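You operate a simulated robot arm through the tools that you are given. There is no shell and no other tool. Be economical: measure what you need, move in short steps, check, and stop when the job is done.

You are at the controls of a simulated two-armed robot. One attempt, no reset.

TASK
Take the grey push plug and leave it on top of the purple roll. Open the orange tilt bin, take the orange plug from the inside of the orange tilt bin and put it on top of the grey roll, then shut the bin. Open the middle chest drawer, put the orange can from the inside of the middle chest drawer in the blue tray and shut the drawer again. Fetch the orange bracket from the top of the gauge bench and set it on top of the green roll there. Close the grey drawer. Fetch the large grey pin and set it on the top of the line bench. Pick up the teal filter with the largest size on its label from the top of the orange bench with one hand, pass it to the other hand and put it on the top of the wall bench. Stack the dark red cap that says "56" from the top of the orange bench on top of the dark red cap marked "26". Put one of the teal cans from the top of the orange bench on the top of the wall bench. Take the orange box and leave it on the top of the green turning table. Any order will do. Set down upright: orange can, large grey pin, teal filter, teal can, orange box.

Only the result counts: the job must be done as asked and must still hold three seconds after the hand-in. Knocking over, shifting, dropping, spilling or breaking anything else fails it. Lids that push on must go on centred and level and be pressed home; caps that screw on are set level and turned clockwise until they are tight.

THE ROBOT
Two 7-joint arms with two-finger parallel grippers on one trunk, on a base that drives. Base frame: it is fixed to the floor where the robot stands at the start and does not move with it; the origin is under the middle of the robot, x ahead of it, y to its left, z up; the surface under the hand at the start is at about z = 0.8. Lengths are in m, angles in degrees, forces in N, time in s.
The left shoulder is at the start at [0.07, 0.163, 1.095], the right one opposite. With the tool pointing down near the work surface each hand reaches from about 0.4 to 0.88 m from the robot's upright axis, wherever it stands, measured 20 degrees to its own side. Places, roughly: blue tray (30x19x6 cm) [-1.6, 1.6, 0.9]; dark red cap [5, -8.5, 0.75]; green roll (9x9x10 cm) [-1.3, 5.4, 0.9]; grey drawer [5.8, 5.9, 0.7]; grey push plug (4x4x4 cm) [0.5, 0.1, 0.8]; grey roll (9x9x10 cm) [-1.7, -0.5, 0.2]; large grey pin (5x5x5 cm) [10.7, 3.5, 0.9]; middle chest drawer [-1.6, 2.5, 0.4]; orange box (8x13x9 cm) [10.8, 0.1, 0.9]; orange bracket (8x5x4 cm) [-1.1, 5.1, 0.8]; orange can [-1.75, 2.75, 0.5]; orange plug (4x4x4 cm) [-1.7, -0.5, 0.9]; orange tilt bin [-1.7, -0.5, 0.9]; purple roll (8x8x9 cm) [0.5, -0.1, 0.8]; teal can [4.25, -8.75, 0.75]; teal can (7x7x13 cm) [4.3, -8.6, 0.9]; teal filter [5, -8.5, 0.75]; top of the green turning table [7.3, 2.4, 0.5]; top of the line bench [6.1, 3.5, 0.8]; top of the wall bench [3.4, -8.5, 0.9]. Payload 3.43 kg a hand.
The TCP of each hand is the grasp point between the finger pads, 0.034 m short of the fingertips. In the tool frame z runs along the fingers and y along their closing line. Largest opening 0.128 m; finger width 0.024, thickness 0.012; the body of the gripper, 0.048 by 0.13 m, starts 0.096 m behind the TCP.
Orientation is told as [roll, pitch, yaw] about the base's x, y, z axes, in that order, counted from this pose: with the fingers straight down and closing along the base's y, the tool's x points along the base's -x, its y along +y and its z along -z.

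THE INTERFACE
- The arms move only by the tool send_rows. It takes "left_deltas", "right_deltas" or both (then of equal length, played together; a hand with none holds still); each is a list of rows, each an object of numbers (a shift or turn left out is 0, a gripper value left out holds the last): "grip": the gripper command, from -1 (fully open) to 1 (shut), values between in proportion; "x", "y", "z": the shift along the tool's x, y, z in units of 40 mm (1.0 is 40 mm); "ax", "ay", "az": the turn, a rotation vector about the tool's x, y, z in units of 4 degrees (1.0 is 4 degrees). In form: [{"grip": .., "x": .., "y": .., "z": .., "ax": .., "ay": .., "az": ..}, ...]. A call has 1 to 20 rows; each row shifts and turns the commanded pose from where the row before left it, along the tool's axes as they then stand. A call with a number of a shift or a turn outside -1 to 1 is refused whole. A row lasts 0.2 s, in which the tool goes at most 0.05 m and 8.6 degrees; a call with a longer step from one row to the next is refused whole, and so is a gripper value outside its range. Where a pose cannot be reached the arm comes as near as it can. A force on the tool above 40 N (or 10 N above the force at the start of the call, whichever is more), or a blocked arm, ends the call early, and 0.2 s more pass. Each finger travels about 0.153 m/s and halts on what it meets, pressing with about 24 N; the grip force reading is that of the motor and also rises with nothing between the fingers. The clock runs only during rows and for 0.2 s after the last one: add rows that do not move to give the fingers time. It gives the time, the measured TCP pose, the force on the tool (base axes), the opening and the grip force at its end, in the units of the frame above (readings bear some noise), with the torque about the TCP (base axes, N m) and any sound that the robot's microphone picked up.
- Cameras (640 x 400 px; columns grow to the right, rows downward): "scene" is now at [0.1326, 0.0052, 1.3102]; the picture's right is [0.06, -1.00, 0.00], its down [-0.68, -0.04, -0.73] and it looks along [0.73, 0.04, -0.68] (base axes); focal length 278 px, centre (320, 200). "left" rides on the left gripper at [0.076, 0.011, -0.16] in its tool frame; the picture's right is [-0.15, 0.99, 0.00], its down [-0.88, -0.13, -0.46] and it looks along [-0.45, -0.07, 0.89] (tool axes); focal length 234 px, centre (320, 200). "right" rides on the right gripper at [0.076, -0.011, -0.16] in its tool frame; the picture's right is [0.15, 0.99, 0.00], its down [-0.88, 0.13, -0.46] and it looks along [-0.45, 0.07, 0.89] (tool axes); focal length 234 px, centre (320, 200). There is no depth. A picture from a camera that has moved, and an enlarged one, comes with that camera's place and axes in the base frame and with its lens.
- grab_frame(camera): a new picture of that camera. No time passes.
- raise_lower(by): slides the trunk up (or, below 0, down) by that many m; the arms and the scene camera ride with it, the base frame stays. It gives what a move gives, with no picture.
- base_move(legs): drives the robot by 1 to 6 legs, each [ahead, left, turn to the left] in m, m and degrees, along the robot's own axes; the way and the turn of a leg run together, so that a leg with both is an arc; at most 1.5 m and 180 degrees a leg. The arms and the cameras ride along, it lands a little off, and it stops where it bumps. It gives what a move gives.
- aim_head(pan, tilt): turns the head with the scene camera to pan (to the left, within 86 degrees either way) and tilt (down, from -29 to 69), counted from straight ahead of the robot. It gives what a move gives.
- enlarge(camera, box): a new picture of the part [left, top, right, bottom] of that camera's present view, enlarged. No time passes.
- sign_off(): hands the job in; it is judged then, once.

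Work in short steps. Places have to be worked out from the pictures, the camera data and where the tool is seen: move nearer, look again, correct. Check each grasp and each placing, and mend what went wrong. You have 567 turns and 370 pictures in all, those below and enlarged ones among them. Open the grippers and draw the arms clear of the work before you hand the job in, unless the task says otherwise; then end with one line.

The tools are called by a JSON object that holds its "name" and its "arguments". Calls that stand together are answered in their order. send_rows: Moves the arms, as the interface text tells. Its arguments: {"type":"object","properties":{"left_deltas":{"type":"array","items":{"type":"object","properties":{"grip":{"type":"number"},"x":{"type":"number"},"y":{"type":"number"},"z":{"type":"number"},"ax":{"type":"number"},"ay":{"type":"number"},"az":{"type":"number"}}}},"right_deltas":{"type":"array","items":{"type":"object","properties":{"grip":{"type":"number"},"x":{"type":"number"},"y":{"type":"number"},"z":{"type":"number"},"ax":{"type":"number"},"ay":{"type":"number"},"az":{"type":"number"}}}}},"required":[]} The other tools are called the same way: raise_lower (by) slides the trunk up or down; base_move (legs) drives the base; aim_head (pan, tilt) turns the head that bears the scene camera; grab_frame (camera) takes a picture; enlarge (camera, box) takes an enlarged picture of a part of a camera's view; sign_off () hands the job in.

At the start:

```text
clock: 0.0
left_eef_pos: [0.4893, 0.1799, 1.0535]
left_ee_rot: [0.0, 0.0, 0.1]
left_ft_force: [0.2, -0.5, -0.1]
left_ft_torque: [0.01, 0.01, -0.02]
left_opening: 0.128
left_grasp_force: 0.1
right_eef_pos: [0.4138, -0.1527, 1.0392]
right_ee_rot: [-0.1, -0.1, 0.0]
right_ft_force: [-0.1, 0.1, -0.3]
right_ft_torque: [0.0, -0.01, -0.01]
right_opening: 0.1281
right_grasp_force: 0.1
trunk travel left (down, up): [-0.575, 0.365]
robot x, y, heading: [0.0031, -0.0012, 0.1]
head pan, tilt: [3.4, 43.1]
```

scene: 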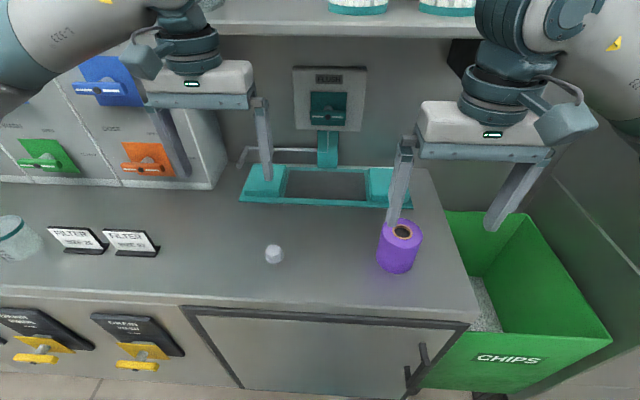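
right: 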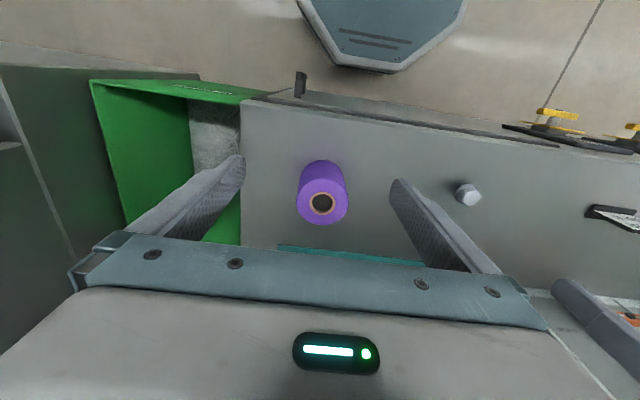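
left: 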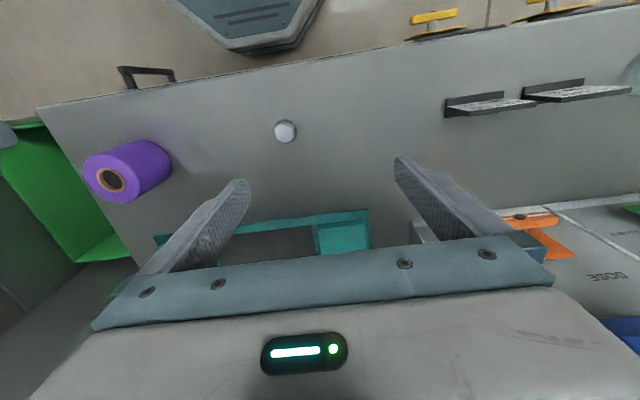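

The plug seems to be near [0.48, 0.12], and the roll top near [0.50, -0.14]. I'll look closer at both.

{"name": "enlarge", "arguments": {"camera": "scene", "box": [230, 200, 450, 300]}}

{"name": "enlarge", "arguments": {"camera": "right", "box": [260, 130, 520, 260]}}

```text
2.91 times, centred on (340, 250) of scene
camera zoom: at [0.1326, 0.0052, 1.3102], right [0.06, -1.0, 0.0], down [-0.68, -0.04, -0.73], along [0.73, 0.04, -0.68], focal length 808 px, centre (262, 54)
```

zoom: 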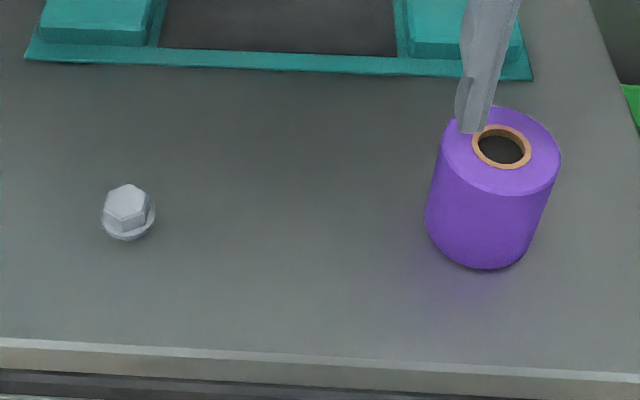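

```text
2.46 times, centred on (390, 195) of right
camera zoom: at [0.3372, -0.1637, 1.1991], right [-0.15, 0.99, 0.0], down [0.88, 0.13, 0.46], along [0.45, 0.07, -0.89], focal length 576 px, centre (148, 212)
```

zoom: 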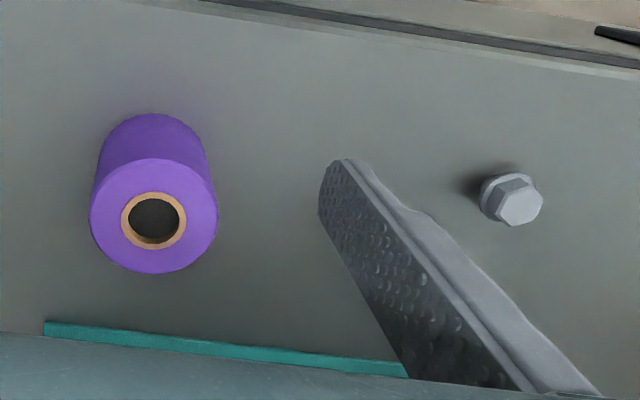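

Both views agree: plug ≈ [0.48, 0.125], roll axis ≈ [0.50, -0.136]. I'll move the left hand above the plug and look.

{"name": "send_rows", "arguments": {"left_deltas": [{"x": 0.06, "y": -0.34, "z": 0.8}, {"x": 0.06, "y": -0.34, "z": 0.8}, {"x": 0.06, "y": -0.34, "z": 0.8}, {"x": 0.05, "y": -0.34, "z": 0.8}, {}]}}

{"name": "grab_frame", "arguments": {"camera": "left"}}

```text
clock: 1.2
left_eef_pos: [0.4812, 0.1239, 0.9267]
left_ee_rot: [0.0, 0.0, 0.0]
left_ft_force: [-0.3, 0.1, 0.1]
left_ft_torque: [0.01, 0.01, -0.01]
left_opening: 0.1279
left_grasp_force: 0.0
right_eef_pos: [0.4143, -0.1527, 1.0396]
right_ee_rot: [0.0, 0.0, 0.0]
right_ft_force: [-0.5, 0.2, -0.4]
right_ft_torque: [0.03, -0.03, 0.01]
right_opening: 0.128
right_grasp_force: 0.0
trunk travel left (down, up): [-0.575, 0.365]
robot x, y, heading: [0.0006, -0.0005, 0.1]
head pan, tilt: [3.4, 43.1]
```

```text
364 pictures are left
camera left: at [0.4065, 0.1355, 1.0869], right [0.15, 0.99, 0.0], down [0.88, -0.13, 0.46], along [0.45, -0.07, -0.89], focal length 234 px, centre (320, 200)
```

left: 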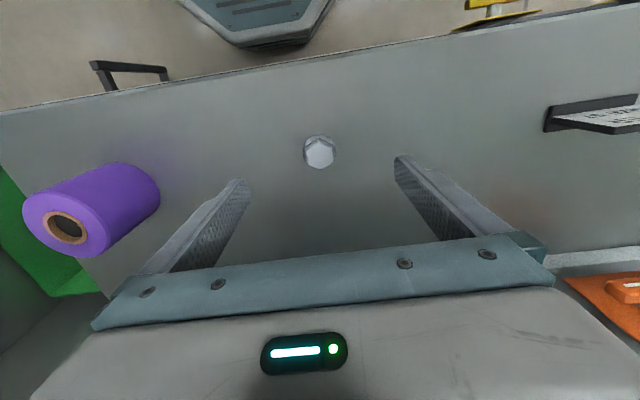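

The plug is centred at [0.477, 0.123]. I'll shift 4 mm, go down to z ≈ 0.848 and close the gripper.

{"name": "send_rows", "arguments": {"left_deltas": [{"x": 0.1, "z": 0.7}, {"z": 0.7}, {"z": 0.56}, {}, {"grip": 1}, {"grip": 1}, {"grip": 1}, {"grip": 1}]}}

{"name": "grab_frame", "arguments": {"camera": "left"}}

```text
clock: 3.0
left_eef_pos: [0.4767, 0.124, 0.8472]
left_ee_rot: [0.0, 0.0, 0.1]
left_ft_force: [-0.7, -0.3, -0.7]
left_ft_torque: [0.0, -0.01, 0.03]
left_opening: 0.038
left_grasp_force: 23.9
right_eef_pos: [0.4145, -0.1531, 1.0394]
right_ee_rot: [0.1, 0.1, 0.0]
right_ft_force: [0.2, -0.3, -1.0]
right_ft_torque: [-0.01, -0.02, 0.01]
right_opening: 0.1279
right_grasp_force: 0.1
trunk travel left (down, up): [-0.575, 0.365]
robot x, y, heading: [0.002, 0.0003, 0.0]
head pan, tilt: [3.4, 43.1]
```

```text
363 pictures are left
camera left: at [0.4006, 0.1354, 1.0082], right [0.15, 0.99, 0.0], down [0.88, -0.13, 0.46], along [0.45, -0.07, -0.89], focal length 234 px, centre (320, 200)
```

left: 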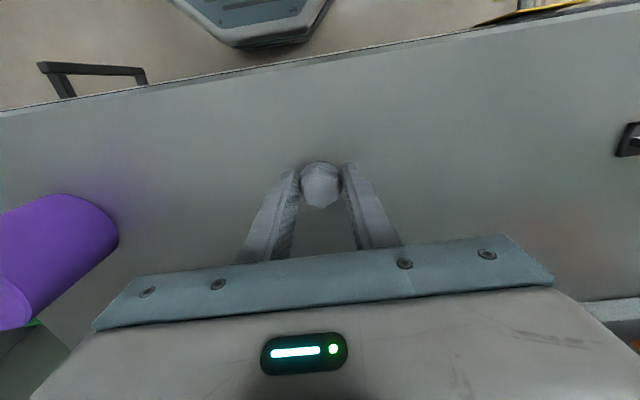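

Held with opening 0.038. I'll lift it and swing the right hand away to its side.

{"name": "send_rows", "arguments": {"left_deltas": [{"z": -0.9}, {"z": -0.9}, {"z": -0.9}, {"z": -0.9}, {}, {}, {}, {}], "right_deltas": [{"y": -1}, {"y": -1}, {"y": -1}, {"y": -1}, {"y": -1}, {"y": -1}, {"y": -1}, {"y": -0.5}]}}

{"name": "grab_frame", "arguments": {"camera": "scene"}}

```text
clock: 4.8
left_eef_pos: [0.4737, 0.1251, 0.9914]
left_ee_rot: [0.1, 0.0, 0.1]
left_ft_force: [0.3, 0.0, -0.5]
left_ft_torque: [0.0, 0.02, 0.0]
left_opening: 0.0382
left_grasp_force: 23.8
right_eef_pos: [0.4112, -0.4532, 1.0389]
right_ee_rot: [0.0, 0.0, 0.0]
right_ft_force: [0.8, -0.4, -0.6]
right_ft_torque: [0.0, 0.01, 0.01]
right_opening: 0.1282
right_grasp_force: 0.1
trunk travel left (down, up): [-0.575, 0.365]
robot x, y, heading: [-0.0004, -0.0019, 0.1]
head pan, tilt: [3.4, 43.1]
```

```text
362 pictures are left
camera scene: at [0.1325, 0.0051, 1.3102], right [0.06, -1.0, 0.0], down [-0.68, -0.04, -0.73], along [0.73, 0.04, -0.68], focal length 278 px, centre (320, 200)
```

scene: 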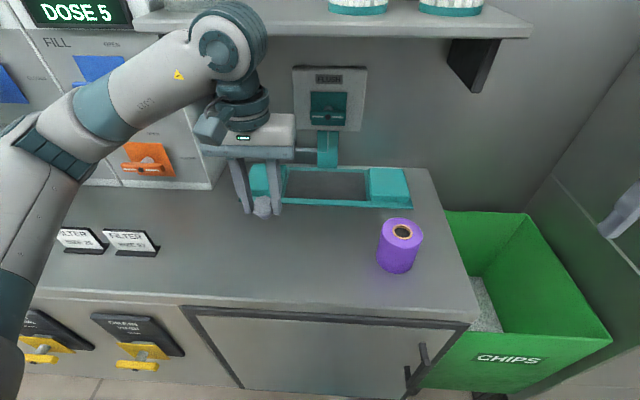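

Plug is up. I'll carry it above the roll at [0.50, -0.136].

{"name": "send_rows", "arguments": {"left_deltas": [{"x": -0.09, "y": -0.93}, {"x": -0.09, "y": -0.93}, {"x": -0.09, "y": -0.93}, {"x": -0.09, "y": -0.93}, {"x": -0.09, "y": -0.93}, {"x": -0.09, "y": -0.93}, {"x": -0.06, "y": -0.95}, {}]}}

{"name": "grab_frame", "arguments": {"camera": "left"}}

{"name": "enlarge", "arguments": {"camera": "scene", "box": [320, 150, 480, 290]}}

```text
clock: 6.6
left_eef_pos: [0.5005, -0.1351, 0.9889]
left_ee_rot: [-0.1, 0.0, 0.1]
left_ft_force: [0.0, -0.5, -0.6]
left_ft_torque: [0.01, -0.01, 0.01]
left_opening: 0.0382
left_grasp_force: 24.5
right_eef_pos: [0.4108, -0.45, 1.0385]
right_ee_rot: [0.0, 0.1, 0.0]
right_ft_force: [0.2, -0.6, 0.1]
right_ft_torque: [-0.03, -0.02, 0.01]
right_opening: 0.128
right_grasp_force: 0.1
trunk travel left (down, up): [-0.575, 0.365]
robot x, y, heading: [0.0003, 0.0012, -0.1]
head pan, tilt: [3.4, 43.1]
```

```text
361 pictures are left
camera left: at [0.4246, -0.1237, 1.1502], right [0.15, 0.99, 0.0], down [0.88, -0.13, 0.46], along [0.45, -0.07, -0.89], focal length 234 px, centre (320, 200)
```

left: 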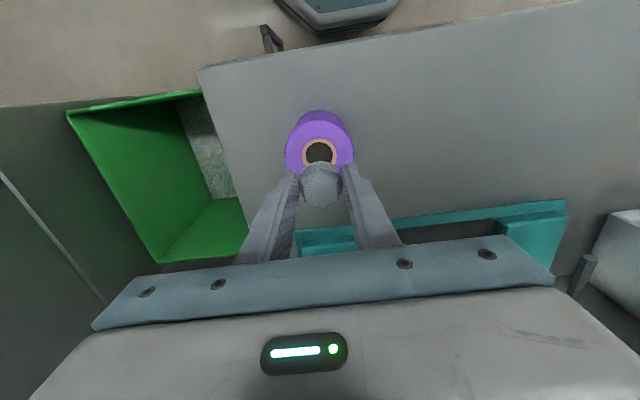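

```text
2.86 times, centred on (400, 220) of scene
camera zoom: at [0.1328, 0.0061, 1.3102], right [0.06, -1.0, 0.0], down [-0.68, -0.04, -0.73], along [0.73, 0.04, -0.68], focal length 793 px, centre (91, 143)
```

zoom: 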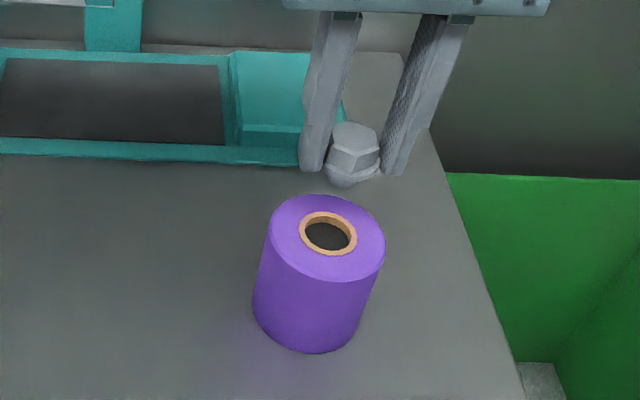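

Hole axis at [0.496, -0.136]. I'll shift 4 mm and lower to just above the top.

{"name": "send_rows", "arguments": {"left_deltas": [{"x": 0.1, "y": -0.03, "z": 0.5}, {"z": 0.45}, {}]}}

{"name": "grab_frame", "arguments": {"camera": "left"}}

{"name": "enlarge", "arguments": {"camera": "scene", "box": [340, 170, 460, 290]}}

```text
clock: 7.4
left_eef_pos: [0.4951, -0.1383, 0.9523]
left_ee_rot: [0.0, 0.0, 0.1]
left_ft_force: [-0.7, 0.3, -0.1]
left_ft_torque: [0.05, 0.0, -0.02]
left_opening: 0.0381
left_grasp_force: 24.7
right_eef_pos: [0.4112, -0.4513, 1.0381]
right_ee_rot: [-0.1, 0.1, 0.0]
right_ft_force: [-0.3, 0.1, -0.4]
right_ft_torque: [0.0, 0.03, 0.0]
right_opening: 0.1283
right_grasp_force: 0.1
trunk travel left (down, up): [-0.575, 0.365]
robot x, y, heading: [-0.0022, 0.0017, -0.0]
head pan, tilt: [3.4, 43.1]
```

```text
359 pictures are left
camera left: at [0.4193, -0.1272, 1.1133], right [0.15, 0.99, 0.0], down [0.88, -0.13, 0.46], along [0.45, -0.07, -0.89], focal length 234 px, centre (320, 200)
```

left: 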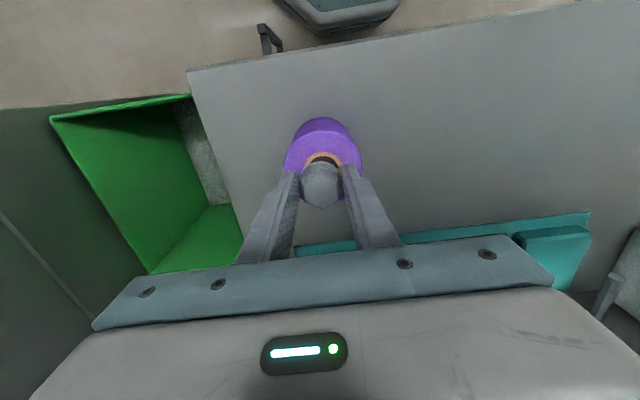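

```text
3.33 times, centred on (400, 230) of scene
camera zoom: at [0.1324, 0.0048, 1.3103], right [0.06, -1.0, 0.0], down [-0.68, -0.04, -0.73], along [0.73, 0.04, -0.68], focal length 926 px, centre (53, 100)
```

zoom: 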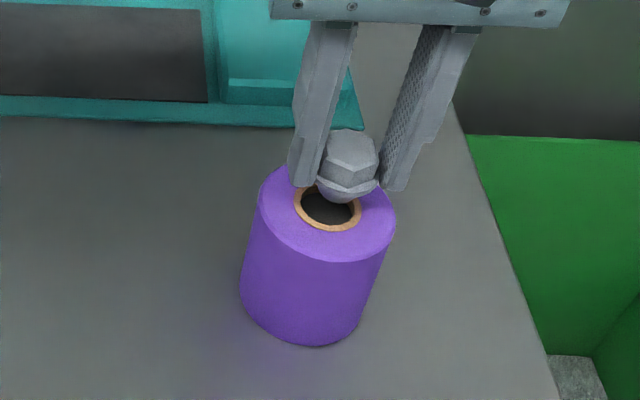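

Nearly aligned; nudge 2 mm and lower slowly toward contact.

{"name": "send_rows", "arguments": {"left_deltas": [{"x": -0.04, "y": 0.04, "z": 0.2}, {"z": 0.1}, {"z": 0.1}, {}]}}

{"name": "enlarge", "arguments": {"camera": "scene", "box": [340, 170, 460, 290]}}

```text
clock: 8.4
left_eef_pos: [0.4975, -0.1352, 0.9388]
left_ee_rot: [0.0, 0.0, 0.1]
left_ft_force: [0.0, 1.0, -0.5]
left_ft_torque: [0.01, 0.0, 0.02]
left_opening: 0.0381
left_grasp_force: 23.9
right_eef_pos: [0.4107, -0.4525, 1.039]
right_ee_rot: [0.0, 0.1, 0.0]
right_ft_force: [-0.1, 0.6, 0.4]
right_ft_torque: [-0.03, 0.0, 0.01]
right_opening: 0.1278
right_grasp_force: 0.2
trunk travel left (down, up): [-0.575, 0.365]
robot x, y, heading: [-0.0005, 0.0028, -0.0]
head pan, tilt: [3.4, 43.1]
```

```text
3.33 times, centred on (400, 230) of scene
camera zoom: at [0.1325, 0.005, 1.3102], right [0.06, -1.0, 0.0], down [-0.68, -0.04, -0.73], along [0.73, 0.04, -0.68], focal length 926 px, centre (53, 100)
```

zoom: 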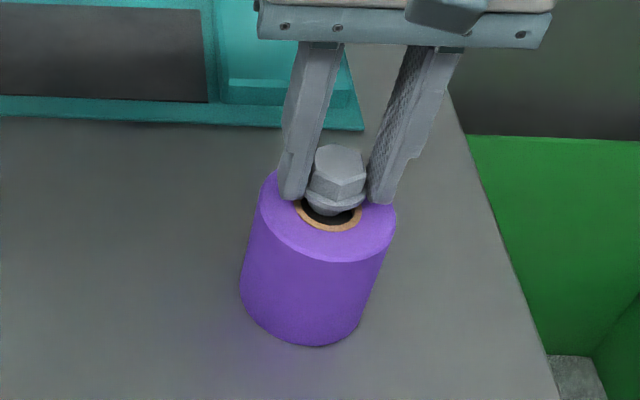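

Looks aligned in sideways terms. I'll continue down gently and read the force.

{"name": "send_rows", "arguments": {"left_deltas": [{"z": 0.1}, {"z": 0.1}, {"z": 0.1}, {}]}}

{"name": "enlarge", "arguments": {"camera": "scene", "box": [340, 170, 460, 290]}}

```text
clock: 9.4
left_eef_pos: [0.4962, -0.1347, 0.9266]
left_ee_rot: [0.0, -0.1, 0.0]
left_ft_force: [0.5, -3.0, 23.4]
left_ft_torque: [-0.06, -0.12, -0.03]
left_opening: 0.038
left_grasp_force: 24.2
right_eef_pos: [0.4113, -0.4523, 1.0396]
right_ee_rot: [-0.1, 0.0, 0.0]
right_ft_force: [-0.2, 1.3, -0.4]
right_ft_torque: [0.04, -0.01, -0.02]
right_opening: 0.128
right_grasp_force: 0.1
trunk travel left (down, up): [-0.575, 0.365]
robot x, y, heading: [0.0025, 0.002, -0.0]
head pan, tilt: [3.4, 43.1]
```

```text
3.33 times, centred on (400, 230) of scene
camera zoom: at [0.1307, 0.0051, 1.3105], right [0.06, -1.0, 0.0], down [-0.68, -0.04, -0.73], along [0.73, 0.04, -0.68], focal length 926 px, centre (53, 100)
```

zoom: 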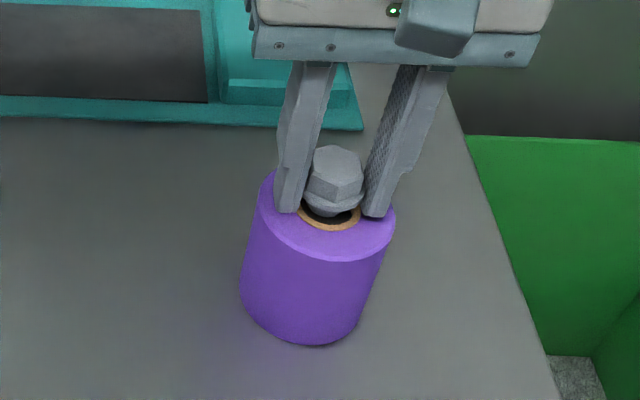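

Contact (23 N) at TCP z 0.927, with the fingertips near the roll top. I'll look from the hand camera before letting go.

{"name": "enlarge", "arguments": {"camera": "left", "box": [250, 110, 390, 230]}}

{"name": "enlarge", "arguments": {"camera": "scene", "box": [375, 205, 425, 255]}}

```text
3.33 times, centred on (320, 170) of left
camera zoom: at [0.4209, -0.1233, 1.0873], right [0.15, 0.99, 0.0], down [0.88, -0.13, 0.46], along [0.45, -0.07, -0.89], focal length 781 px, centre (320, 300)
```

zoom: 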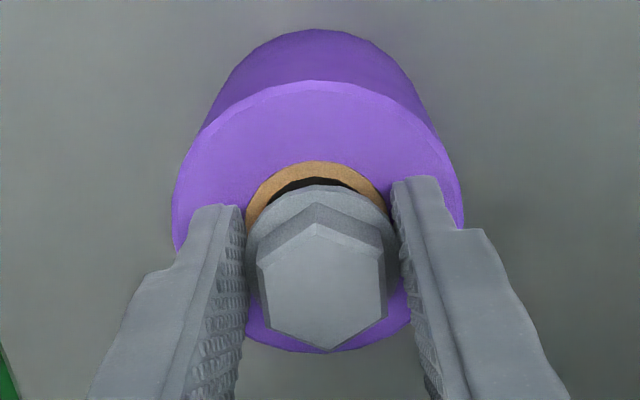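

```text
8.00 times, centred on (400, 230) of scene
camera zoom: at [0.1307, 0.0051, 1.3105], right [0.06, -1.0, 0.0], down [-0.68, -0.04, -0.73], along [0.73, 0.04, -0.68], focal length 2221 px, centre (-320, -40)
```

zoom: 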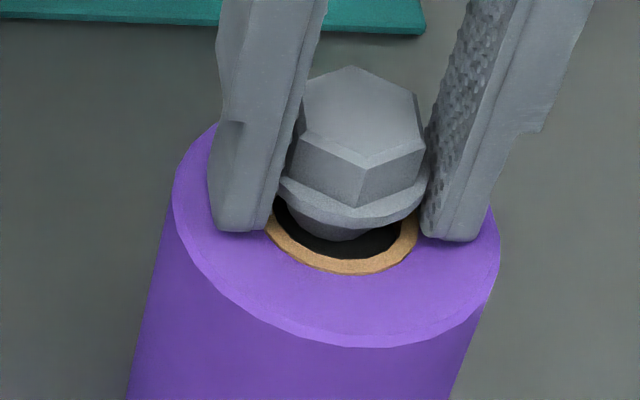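

The plug has a stub under its flange; it looks centred but not in fully, and the fingertips are on the roll. I'll release slightly, rise a little and look.

{"name": "send_rows", "arguments": {"left_deltas": [{"z": -0.1}, {"grip": 0.2}, {"grip": 0.2}, {"z": -0.9}, {"z": -0.9}, {}]}}

{"name": "enlarge", "arguments": {"camera": "scene", "box": [375, 205, 425, 255]}}

{"name": "enlarge", "arguments": {"camera": "left", "box": [250, 90, 390, 210]}}

```text
clock: 10.8
left_eef_pos: [0.4956, -0.1336, 1.0026]
left_ee_rot: [0.1, 0.0, 0.0]
left_ft_force: [-0.6, 0.4, 0.2]
left_ft_torque: [0.02, 0.03, 0.0]
left_opening: 0.0513
left_grasp_force: 0.2
right_eef_pos: [0.4122, -0.4524, 1.0398]
right_ee_rot: [0.1, 0.0, 0.0]
right_ft_force: [0.2, 0.0, -0.1]
right_ft_torque: [0.02, 0.0, 0.01]
right_opening: 0.128
right_grasp_force: 0.1
trunk travel left (down, up): [-0.575, 0.365]
robot x, y, heading: [0.0007, -0.002, 0.1]
head pan, tilt: [3.4, 43.1]
```

```text
8.00 times, centred on (400, 230) of scene
camera zoom: at [0.133, 0.0051, 1.3101], right [0.06, -1.0, 0.0], down [-0.68, -0.04, -0.73], along [0.73, 0.04, -0.68], focal length 2221 px, centre (-320, -40)
```

zoom: 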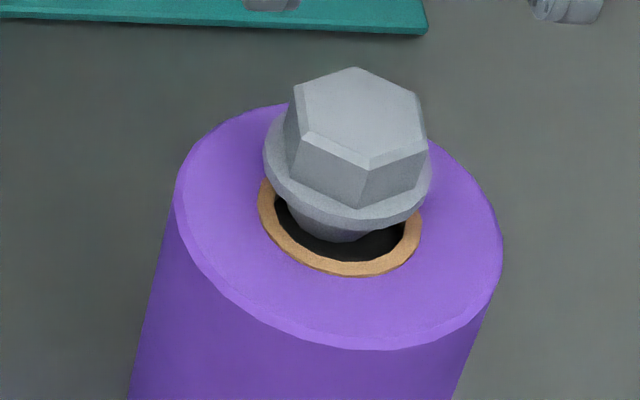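

```text
3.33 times, centred on (320, 150) of left
camera zoom: at [0.4205, -0.1234, 1.1629], right [0.15, 0.99, 0.0], down [0.88, -0.13, 0.46], along [0.45, -0.07, -0.89], focal length 781 px, centre (320, 367)
```

zoom: 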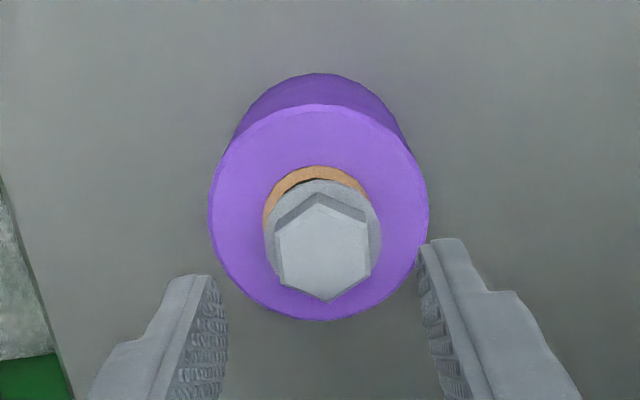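

Rays from both cameras put the plug's hex top at [0.497, -0.135, 0.93]: upright, centred and resting on the roll's top, so the core is evidently solid for a stub this size. Now I'll raise the left hand and bring it back over its own side.

{"name": "send_rows", "arguments": {"left_deltas": [{"z": -0.9}, {"z": -0.9}, {"z": -0.9, "y": 0.5}, {"y": 0.95}, {"y": 0.95}, {"y": 0.95}, {"y": 0.95}, {"y": 0.95}, {"y": 0.95}, {"y": 0.95}, {}]}}

{"name": "enlarge", "arguments": {"camera": "scene", "box": [340, 180, 460, 300]}}

```text
clock: 13.2
left_eef_pos: [0.5006, 0.1519, 1.1104]
left_ee_rot: [0.0, 0.0, 0.0]
left_ft_force: [-0.4, 0.2, -0.3]
left_ft_torque: [-0.01, 0.01, 0.0]
left_opening: 0.0512
left_grasp_force: 0.0
right_eef_pos: [0.4127, -0.4527, 1.0396]
right_ee_rot: [0.1, -0.1, 0.0]
right_ft_force: [0.6, -0.6, -0.4]
right_ft_torque: [0.05, -0.01, 0.0]
right_opening: 0.128
right_grasp_force: 0.1
trunk travel left (down, up): [-0.575, 0.365]
robot x, y, heading: [0.0017, 0.0003, 0.2]
head pan, tilt: [3.4, 43.1]
```

```text
3.33 times, centred on (400, 240) of scene
camera zoom: at [0.133, 0.0036, 1.3102], right [0.06, -1.0, 0.0], down [-0.68, -0.04, -0.73], along [0.73, 0.04, -0.68], focal length 926 px, centre (53, 67)
```

zoom: 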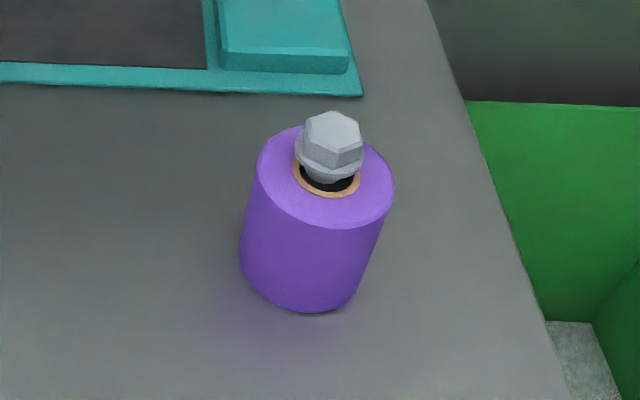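

Plug rests well. Now tuck the right hand in and back off from the bench, then turn round toward the tilt bin.

{"name": "send_rows", "arguments": {"right_deltas": [{"y": 1, "z": -0.5}, {"y": 1, "z": -0.5}, {"y": 1, "z": -0.5}, {"y": 1, "z": -0.3}, {"y": 1}, {}]}}

{"name": "base_move", "arguments": {"legs": [[-0.4, 0, 0], [0, 0, 170]]}}

{"name": "aim_head", "arguments": {"pan": 0, "tilt": 25}}

{"name": "grab_frame", "arguments": {"camera": "scene"}}

```text
clock: 14.6
left_eef_pos: [0.4988, 0.1514, 1.1108]
left_ee_rot: [0.0, -0.1, -0.1]
left_ft_force: [0.2, -0.7, 0.0]
left_ft_torque: [0.03, 0.03, 0.02]
left_opening: 0.0515
left_grasp_force: 0.1
right_eef_pos: [0.4144, -0.2542, 1.1092]
right_ee_rot: [0.1, -0.1, 0.0]
right_ft_force: [-0.8, -0.4, -0.4]
right_ft_torque: [-0.02, -0.01, 0.03]
right_opening: 0.1279
right_grasp_force: 0.0
trunk travel left (down, up): [-0.575, 0.365]
robot x, y, heading: [0.0, 0.002, -0.4]
head pan, tilt: [3.4, 43.1]
```

```text
clock: 24.1
left_eef_pos: [-0.9077, -0.0765, 1.1103]
left_ee_rot: [0.1, 0.0, 171.7]
left_ft_force: [0.3, 0.1, 1.0]
left_ft_torque: [-0.02, -0.04, -0.02]
left_opening: 0.0512
left_grasp_force: 0.1
right_eef_pos: [-0.7641, 0.3135, 1.1099]
right_ee_rot: [0.1, 0.0, 171.8]
right_ft_force: [0.5, -0.5, -1.2]
right_ft_torque: [-0.05, -0.03, 0.01]
right_opening: 0.128
right_grasp_force: 0.0
trunk travel left (down, up): [-0.575, 0.365]
robot x, y, heading: [-0.391, 0.0022, 171.5]
head pan, tilt: [3.4, 43.1]
```

```text
clock: 24.9
left_eef_pos: [-0.9079, -0.0772, 1.1102]
left_ee_rot: [0.1, 0.0, 171.7]
left_ft_force: [0.4, 1.0, 0.2]
left_ft_torque: [0.0, -0.01, -0.01]
left_opening: 0.0509
left_grasp_force: 0.1
right_eef_pos: [-0.7649, 0.315, 1.1096]
right_ee_rot: [0.0, 0.0, 171.7]
right_ft_force: [0.6, 0.1, 0.5]
right_ft_torque: [-0.01, -0.01, 0.04]
right_opening: 0.1281
right_grasp_force: 0.1
trunk travel left (down, up): [-0.575, 0.365]
robot x, y, heading: [-0.3941, 0.003, 171.8]
head pan, tilt: [0.0, 25.0]
```

```text
350 pictures are left
camera scene: at [-0.5323, 0.0234, 1.338], right [0.14, 0.99, 0.0], down [0.42, -0.06, -0.91], along [-0.9, 0.13, -0.42], focal length 278 px, centre (320, 200)
```

scene: 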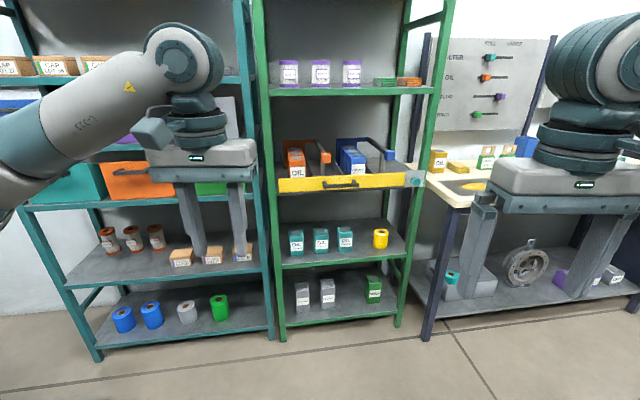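

The teal rack on the left carries the orange bin and, on its bottom shelf, the rolls. I'll drive in front of it.

{"name": "base_move", "arguments": {"legs": [[0, 0, 8.3], [0.05, 0.5, 0]]}}

{"name": "grab_frame", "arguments": {"camera": "scene"}}

```text
clock: 28.6
left_eef_pos: [-0.9408, -0.6688, 1.1098]
left_ee_rot: [0.0, 0.0, -179.8]
left_ft_force: [0.0, -0.2, 0.8]
left_ft_torque: [-0.01, -0.02, -0.01]
left_opening: 0.051
left_grasp_force: 0.1
right_eef_pos: [-0.8572, -0.2598, 1.1088]
right_ee_rot: [0.1, 0.0, -179.9]
right_ft_force: [0.2, -0.6, 1.4]
right_ft_torque: [0.01, 0.0, -0.01]
right_opening: 0.1277
right_grasp_force: 0.1
trunk travel left (down, up): [-0.575, 0.365]
robot x, y, heading: [-0.4378, -0.5128, -179.7]
head pan, tilt: [0.0, 25.0]
```

```text
349 pictures are left
camera scene: at [-0.5841, -0.5149, 1.338], right [0.0, 1.0, 0.0], down [0.42, 0.0, -0.91], along [-0.91, 0.0, -0.42], focal length 278 px, centre (320, 200)
```

scene: 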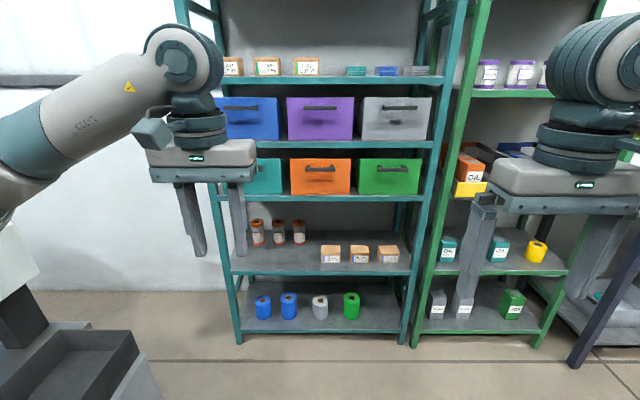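

The orange bin with a handle is dead ahead. I'll enlarge it and the rolls.

{"name": "enlarge", "arguments": {"camera": "scene", "box": [270, 140, 370, 210]}}

{"name": "enlarge", "arguments": {"camera": "scene", "box": [230, 190, 430, 340]}}

```text
5.71 times, centred on (320, 175) of scene
camera zoom: at [-0.5841, -0.5149, 1.338], right [0.0, 1.0, 0.0], down [0.42, 0.0, -0.91], along [-0.91, 0.0, -0.42], focal length 1587 px, centre (320, 343)
```

zoom: 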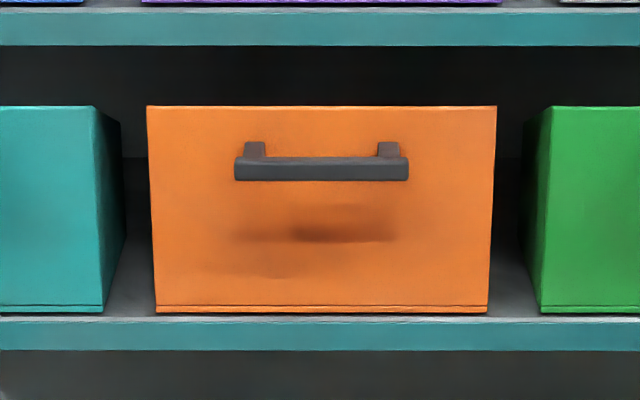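

```text
2.67 times, centred on (330, 265) of scene
camera zoom: at [-0.5841, -0.5149, 1.338], right [0.0, 1.0, 0.0], down [0.42, 0.0, -0.91], along [-0.91, 0.0, -0.42], focal length 740 px, centre (293, 27)
```

zoom: 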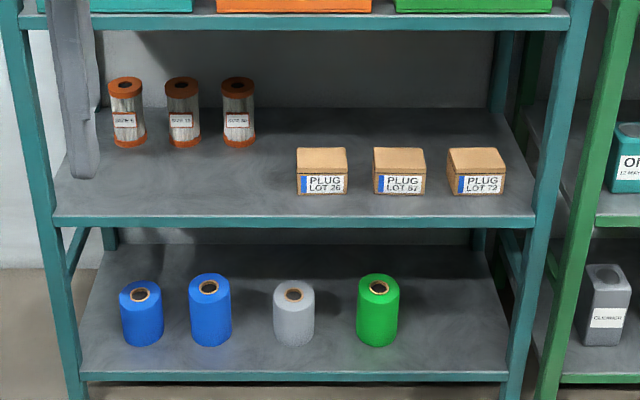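

Estimates: bin front ≈ x -1.58, handle bar ≈ [-1.555, -0.515, 1.013], horizontal, 11 cm wide. I'll turn the right hand to point ahead with the fingers closing vertically.

{"name": "send_rows", "arguments": {"right_deltas": [{"ax": 0.962, "ay": -0.962, "az": -0.962}, {"ax": 0.962, "ay": -0.962, "az": -0.962}, {"ax": 0.962, "ay": -0.962, "az": -0.962}, {"ax": 0.962, "ay": -0.962, "az": -0.962}, {"ax": 0.962, "ay": -0.962, "az": -0.962}, {"ax": 0.962, "ay": -0.962, "az": -0.962}, {"ax": 0.962, "ay": -0.962, "az": -0.962}, {"ax": 0.962, "ay": -0.962, "az": -0.962}, {"ax": 0.962, "ay": -0.962, "az": -0.962}, {"ax": 0.962, "ay": -0.962, "az": -0.962}, {"ax": 0.962, "ay": -0.962, "az": -0.962}, {"ax": 0.962, "ay": -0.962, "az": -0.962}, {"ax": 0.962, "ay": -0.962, "az": -0.962}, {"ax": 0.962, "ay": -0.962, "az": -0.962}, {"ax": 0.962, "ay": -0.962, "az": -0.962}, {"ax": 0.962, "ay": -0.962, "az": -0.962}, {"ax": 0.962, "ay": -0.962, "az": -0.962}, {"ax": 0.962, "ay": -0.962, "az": -0.962}, {}, {}]}}

{"name": "grab_frame", "arguments": {"camera": "right"}}

{"name": "grab_frame", "arguments": {"camera": "scene"}}

```text
clock: 32.8
left_eef_pos: [-0.9401, -0.6679, 1.1109]
left_ee_rot: [0.0, 0.0, -179.8]
left_ft_force: [0.4, 0.1, 0.6]
left_ft_torque: [-0.03, -0.03, -0.03]
left_opening: 0.0513
left_grasp_force: 0.1
right_eef_pos: [-1.0224, -0.3105, 1.2402]
right_ee_rot: [-89.8, 0.0, -89.9]
right_ft_force: [0.7, 0.2, 0.7]
right_ft_torque: [-0.02, 0.0, 0.03]
right_opening: 0.1284
right_grasp_force: 0.1
right hand out of reach, approached as far as the arm can: row 7, 8, 9, 10, 11, 12, 13, 14, 15, 16, 17, 18
trunk travel left (down, up): [-0.575, 0.365]
robot x, y, heading: [-0.4396, -0.517, -179.9]
head pan, tilt: [0.0, 25.0]
```

```text
346 pictures are left
camera right: at [-0.8631, -0.2343, 1.2516], right [0.0, 0.15, -0.99], down [0.46, -0.88, -0.13], along [-0.89, -0.45, -0.07], focal length 234 px, centre (320, 200)
```

right: 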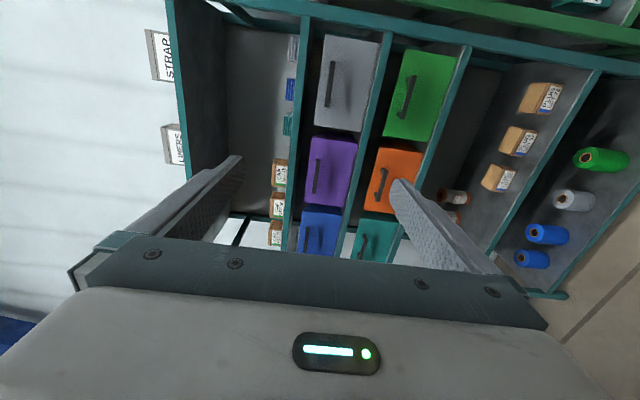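

```text
345 pictures are left
camera scene: at [-0.5841, -0.5144, 1.338], right [0.0, 1.0, 0.0], down [0.42, 0.0, -0.91], along [-0.91, 0.0, -0.42], focal length 278 px, centre (320, 200)
```

scene: 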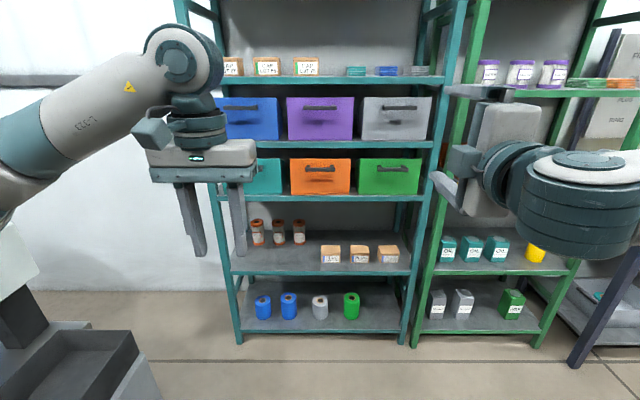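

The hand points ahead properly. I'll drive 0.33 m nearer and check how the arm follows commands with a small move.

{"name": "base_move", "arguments": {"legs": [[0.33, 0, 0]]}}

{"name": "send_rows", "arguments": {"right_deltas": [{"x": -0.5}, {"x": -0.5, "y": 0.5}, {"x": -0.5, "y": 0.5}, {"x": -0.5}, {}]}}

{"name": "grab_frame", "arguments": {"camera": "right"}}

```text
clock: 34.9
left_eef_pos: [-1.2739, -0.6658, 1.1109]
left_ee_rot: [-0.1, 0.0, 179.9]
left_ft_force: [0.8, -0.5, 0.6]
left_ft_torque: [-0.01, 0.0, -0.01]
left_opening: 0.0514
left_grasp_force: 0.0
right_eef_pos: [-1.3528, -0.3091, 1.2399]
right_ee_rot: [-89.9, -0.1, -90.1]
right_ft_force: [-0.2, 0.1, 0.4]
right_ft_torque: [-0.03, -0.01, 0.01]
right_opening: 0.128
right_grasp_force: 0.0
trunk travel left (down, up): [-0.575, 0.365]
robot x, y, heading: [-0.7761, -0.5154, 179.9]
head pan, tilt: [0.0, 25.0]
```

```text
clock: 36.1
left_eef_pos: [-1.2732, -0.6655, 1.1122]
left_ee_rot: [0.1, -0.1, 179.9]
left_ft_force: [-0.6, 0.8, -0.1]
left_ft_torque: [0.0, 0.05, 0.02]
left_opening: 0.0513
left_grasp_force: 0.0
right_eef_pos: [-1.3535, -0.3883, 1.1994]
right_ee_rot: [-89.9, 0.1, -90.1]
right_ft_force: [0.4, 0.1, -0.4]
right_ft_torque: [0.01, -0.01, 0.04]
right_opening: 0.1279
right_grasp_force: 0.0
trunk travel left (down, up): [-0.575, 0.365]
robot x, y, heading: [-0.7744, -0.5121, 179.9]
head pan, tilt: [0.0, 25.0]
```

```text
344 pictures are left
camera right: at [-1.195, -0.3133, 1.2103], right [0.0, 0.15, -0.99], down [0.45, -0.88, -0.13], along [-0.89, -0.45, -0.07], focal length 234 px, centre (320, 200)
```

right: 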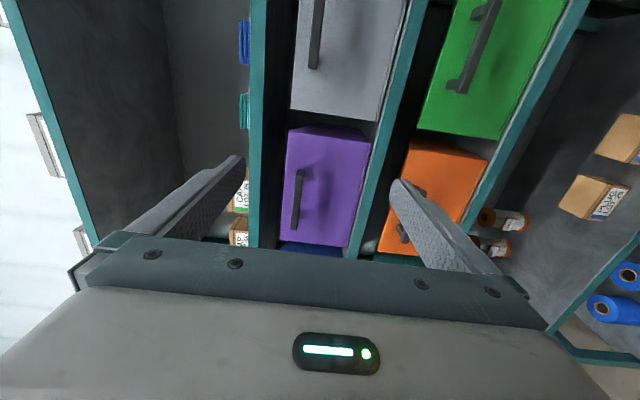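

Commands follow from the measured pose. Now go in front of the handle (y -0.515, z 1.013), with the left hand moving outward.

{"name": "send_rows", "arguments": {"right_deltas": [{"x": -0.53, "y": 0.78}, {"x": -0.53, "y": 0.78}, {"x": -0.53, "y": 0.78}, {"x": -0.53, "y": 0.78}, {"x": -0.53, "y": 0.78}, {"x": -0.53, "y": 0.76}, {}], "left_deltas": [{"y": 0.8}, {"y": 0.8}, {"y": 0.8}, {}, {}, {}, {}]}}

{"name": "grab_frame", "arguments": {"camera": "right"}}

{"name": "grab_frame", "arguments": {"camera": "scene"}}

```text
clock: 37.7
left_eef_pos: [-1.2726, -0.763, 1.1101]
left_ee_rot: [0.0, -0.1, 179.9]
left_ft_force: [0.1, 1.0, 0.6]
left_ft_torque: [-0.04, 0.05, 0.03]
left_opening: 0.051
left_grasp_force: 0.0
right_eef_pos: [-1.3534, -0.5157, 1.01]
right_ee_rot: [-90.0, -0.1, -90.3]
right_ft_force: [-0.5, 0.0, -0.6]
right_ft_torque: [0.03, -0.03, -0.03]
right_opening: 0.128
right_grasp_force: 0.0
trunk travel left (down, up): [-0.575, 0.365]
robot x, y, heading: [-0.7718, -0.5144, 179.8]
head pan, tilt: [0.0, 25.0]
```

```text
343 pictures are left
camera right: at [-1.1943, -0.4406, 1.0216], right [0.0, 0.14, -0.99], down [0.45, -0.88, -0.13], along [-0.89, -0.45, -0.07], focal length 234 px, centre (320, 200)
```

right: 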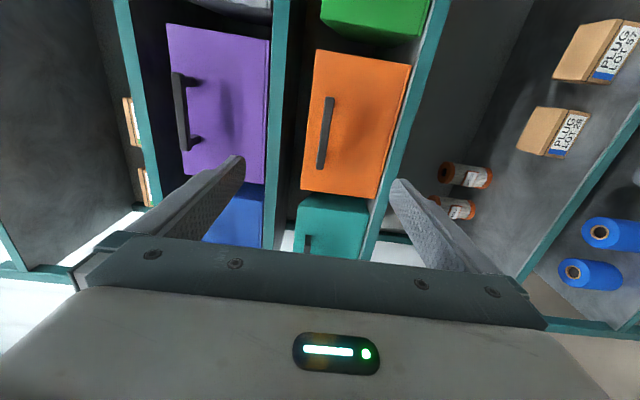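

```text
342 pictures are left
camera scene: at [-0.9165, -0.5127, 1.3381], right [0.0, 1.0, 0.0], down [0.42, 0.0, -0.91], along [-0.91, 0.0, -0.42], focal length 278 px, centre (320, 200)
```

scene: 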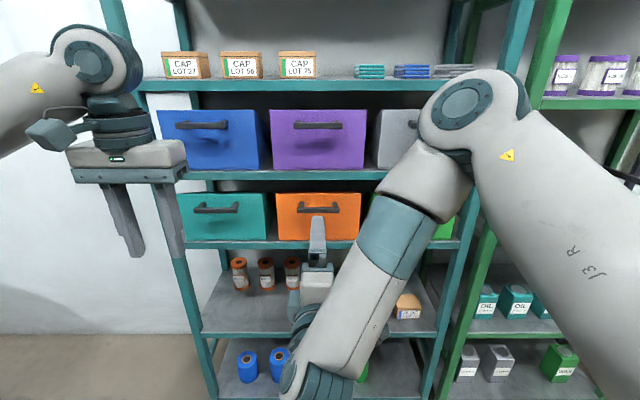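

Bar now estimated near x -1.59, z 1.00. I'll enlarge both views to refine it.

{"name": "enlarge", "arguments": {"camera": "scene", "box": [270, 180, 370, 250]}}

{"name": "enlarge", "arguments": {"camera": "right", "box": [270, 40, 430, 200]}}

```text
5.71 times, centred on (320, 215) of scene
camera zoom: at [-0.9165, -0.5127, 1.3381], right [0.0, 1.0, 0.0], down [0.42, 0.0, -0.91], along [-0.91, 0.0, -0.42], focal length 1587 px, centre (320, 114)
```

zoom: 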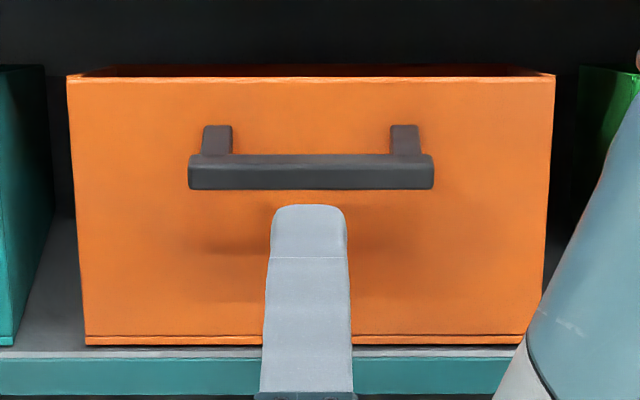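

```text
2.50 times, centred on (350, 120) of right
camera zoom: at [-1.1943, -0.4406, 1.0216], right [0.0, 0.14, -0.99], down [0.45, -0.88, -0.13], along [-0.89, -0.45, -0.07], focal length 585 px, centre (245, 400)
```

zoom: 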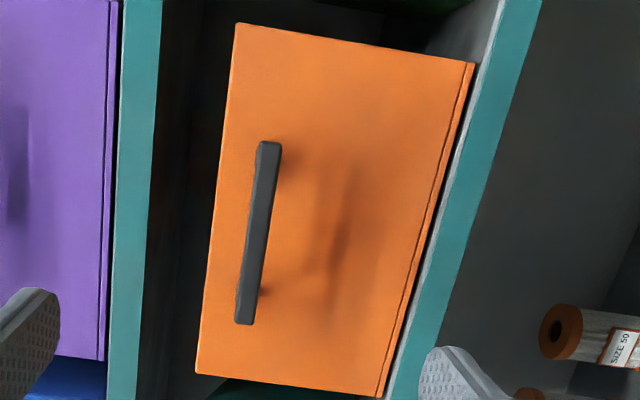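

Refined: bar front x ≈ -1.562, z ≈ 1.005, y ≈ -0.516, with a gap of about 2.5 cm behind it. I'll half-close and advance to TCP x ≈ -1.55.

{"name": "send_rows", "arguments": {"right_deltas": [{"grip": 0.0, "y": 0.12}, {"z": 0.9}, {"z": 0.9}, {"z": 0.9}, {"z": 0.9}, {"z": 0.9}, {"z": 0.4}, {}]}}

{"name": "grab_frame", "arguments": {"camera": "right"}}

{"name": "enlarge", "arguments": {"camera": "scene", "box": [270, 180, 370, 250]}}

```text
clock: 39.5
left_eef_pos: [-1.2725, -0.7645, 1.1097]
left_ee_rot: [0.0, -0.1, 180.0]
left_ft_force: [0.5, 0.8, -0.3]
left_ft_torque: [-0.01, 0.0, -0.02]
left_opening: 0.051
left_grasp_force: 0.1
right_eef_pos: [-1.5495, -0.5169, 1.0085]
right_ee_rot: [-90.0, 0.0, -90.2]
right_ft_force: [0.6, 0.4, 0.2]
right_ft_torque: [0.01, -0.03, 0.01]
right_opening: 0.0641
right_grasp_force: 0.0
trunk travel left (down, up): [-0.575, 0.365]
robot x, y, heading: [-0.7738, -0.512, 179.8]
head pan, tilt: [0.0, 25.0]
```

```text
339 pictures are left
camera right: at [-1.3907, -0.4422, 1.0203], right [0.0, 0.15, -0.99], down [0.45, -0.88, -0.13], along [-0.89, -0.45, -0.07], focal length 234 px, centre (320, 200)
```

right: 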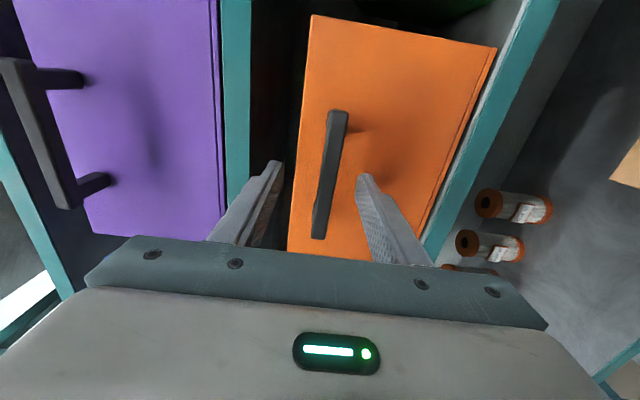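

```text
5.71 times, centred on (320, 215) of scene
camera zoom: at [-0.9164, -0.5143, 1.3381], right [0.0, 1.0, 0.0], down [0.42, 0.0, -0.91], along [-0.91, 0.0, -0.42], focal length 1587 px, centre (320, 114)
```

zoom: 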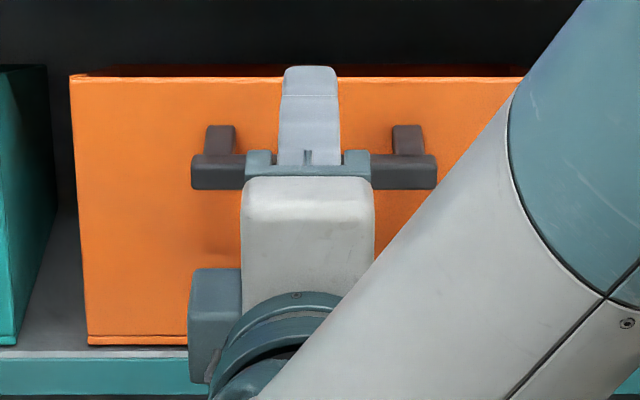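

The fingers straddle the bar. Closing.

{"name": "send_rows", "arguments": {"right_deltas": [{"grip": 0.6}, {"grip": 1}, {"grip": 1}, {"grip": 1}]}}

{"name": "enlarge", "arguments": {"camera": "right", "box": [220, 60, 440, 270]}}

```text
clock: 40.5
left_eef_pos: [-1.274, -0.7641, 1.1086]
left_ee_rot: [0.1, 0.2, 179.9]
left_ft_force: [0.1, 1.4, 0.1]
left_ft_torque: [-0.02, -0.03, 0.01]
left_opening: 0.0516
left_grasp_force: 0.1
right_eef_pos: [-1.5491, -0.5186, 1.0046]
right_ee_rot: [-89.3, 0.0, -89.9]
right_ft_force: [14.9, 1.1, -34.0]
right_ft_torque: [-0.97, -0.21, -0.24]
right_opening: 0.0134
right_grasp_force: 45.3
trunk travel left (down, up): [-0.575, 0.365]
robot x, y, heading: [-0.7721, -0.517, 180.1]
head pan, tilt: [0.0, 25.0]
```

```text
1.90 times, centred on (330, 165) of right
camera zoom: at [-1.3911, -0.4419, 1.0163], right [0.01, 0.15, -0.99], down [0.46, -0.88, -0.13], along [-0.89, -0.45, -0.08], focal length 446 px, centre (301, 267)
```

zoom: 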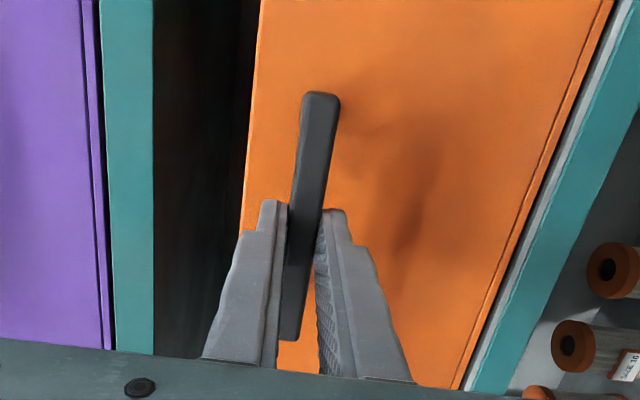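

The bar is gripped (0.0134), but the hand is 4 mm high (34 N). I'll relieve that, then pull through a 16° arc about the bottom hinge.

{"name": "send_rows", "arguments": {"right_deltas": [{"y": 0.1}, {}, {"ax": 1, "y": 0.09, "z": -0.165}, {"ax": 1, "y": 0.09, "z": -0.165}, {"ax": 1, "y": 0.09, "z": -0.165}, {"ax": 1, "y": 0.09, "z": -0.165}, {}]}}

{"name": "enlarge", "arguments": {"camera": "scene", "box": [250, 170, 390, 260]}}

```text
clock: 41.7
left_eef_pos: [-1.2754, -0.763, 1.1094]
left_ee_rot: [0.0, 0.1, 179.8]
left_ft_force: [0.3, -0.6, 0.8]
left_ft_torque: [0.07, 0.03, 0.02]
left_opening: 0.051
left_grasp_force: 0.1
right_eef_pos: [-1.5318, -0.5193, 0.9933]
right_ee_rot: [-97.8, 0.2, -91.6]
right_ft_force: [-16.9, 9.3, -20.7]
right_ft_torque: [-0.88, 0.02, 0.95]
right_opening: 0.0138
right_grasp_force: 45.4
right hand out of reach, approached as far as the arm can: row 4, 5
trunk travel left (down, up): [-0.575, 0.365]
robot x, y, heading: [-0.774, -0.5132, 179.7]
head pan, tilt: [0.0, 25.0]
stopped in row 5 (right hand): the force on the tool passed its limit at 51 N (the readings are from after the stop); the commanded pose is now the measured one
```

```text
4.44 times, centred on (320, 215) of scene
camera zoom: at [-0.9202, -0.5138, 1.3378], right [0.0, 1.0, 0.0], down [0.42, 0.0, -0.91], along [-0.91, 0.0, -0.42], focal length 1234 px, centre (320, 133)
```

zoom: 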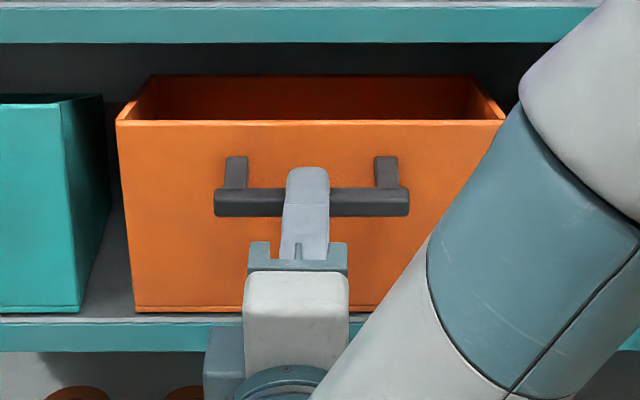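

The bin leans out about 8°, but the wrist is at its limit. I'll release, see whether it stays, and lower the trunk to make the upward wrist pitch easier.

{"name": "send_rows", "arguments": {"right_deltas": [{"grip": 0.2}, {"grip": 0.0}, {"grip": 0.0}, {"z": -0.9}, {"z": -0.9}, {}]}}

{"name": "enlarge", "arguments": {"camera": "scene", "box": [250, 170, 390, 260]}}

```text
clock: 43.1
left_eef_pos: [-1.2736, -0.7622, 1.1094]
left_ee_rot: [0.0, 0.0, 179.8]
left_ft_force: [-0.1, -0.5, 0.5]
left_ft_torque: [0.0, 0.0, -0.01]
left_opening: 0.0511
left_grasp_force: 0.0
right_eef_pos: [-1.4551, -0.5215, 0.9893]
right_ee_rot: [-98.5, -0.1, -91.4]
right_ft_force: [0.4, 0.6, 0.1]
right_ft_torque: [-0.01, 0.05, 0.01]
right_opening: 0.064
right_grasp_force: 0.1
trunk travel left (down, up): [-0.575, 0.365]
robot x, y, heading: [-0.773, -0.5127, 180.1]
head pan, tilt: [0.0, 25.0]
```

```text
4.44 times, centred on (320, 215) of scene
camera zoom: at [-0.9174, -0.5134, 1.338], right [0.0, 1.0, 0.0], down [0.42, 0.0, -0.91], along [-0.91, 0.0, -0.42], focal length 1234 px, centre (320, 133)
```

zoom: 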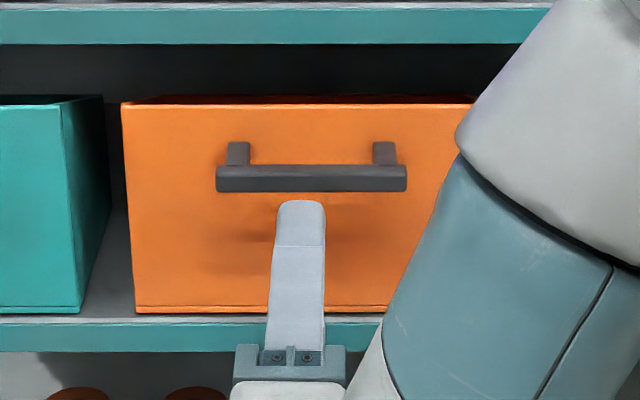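

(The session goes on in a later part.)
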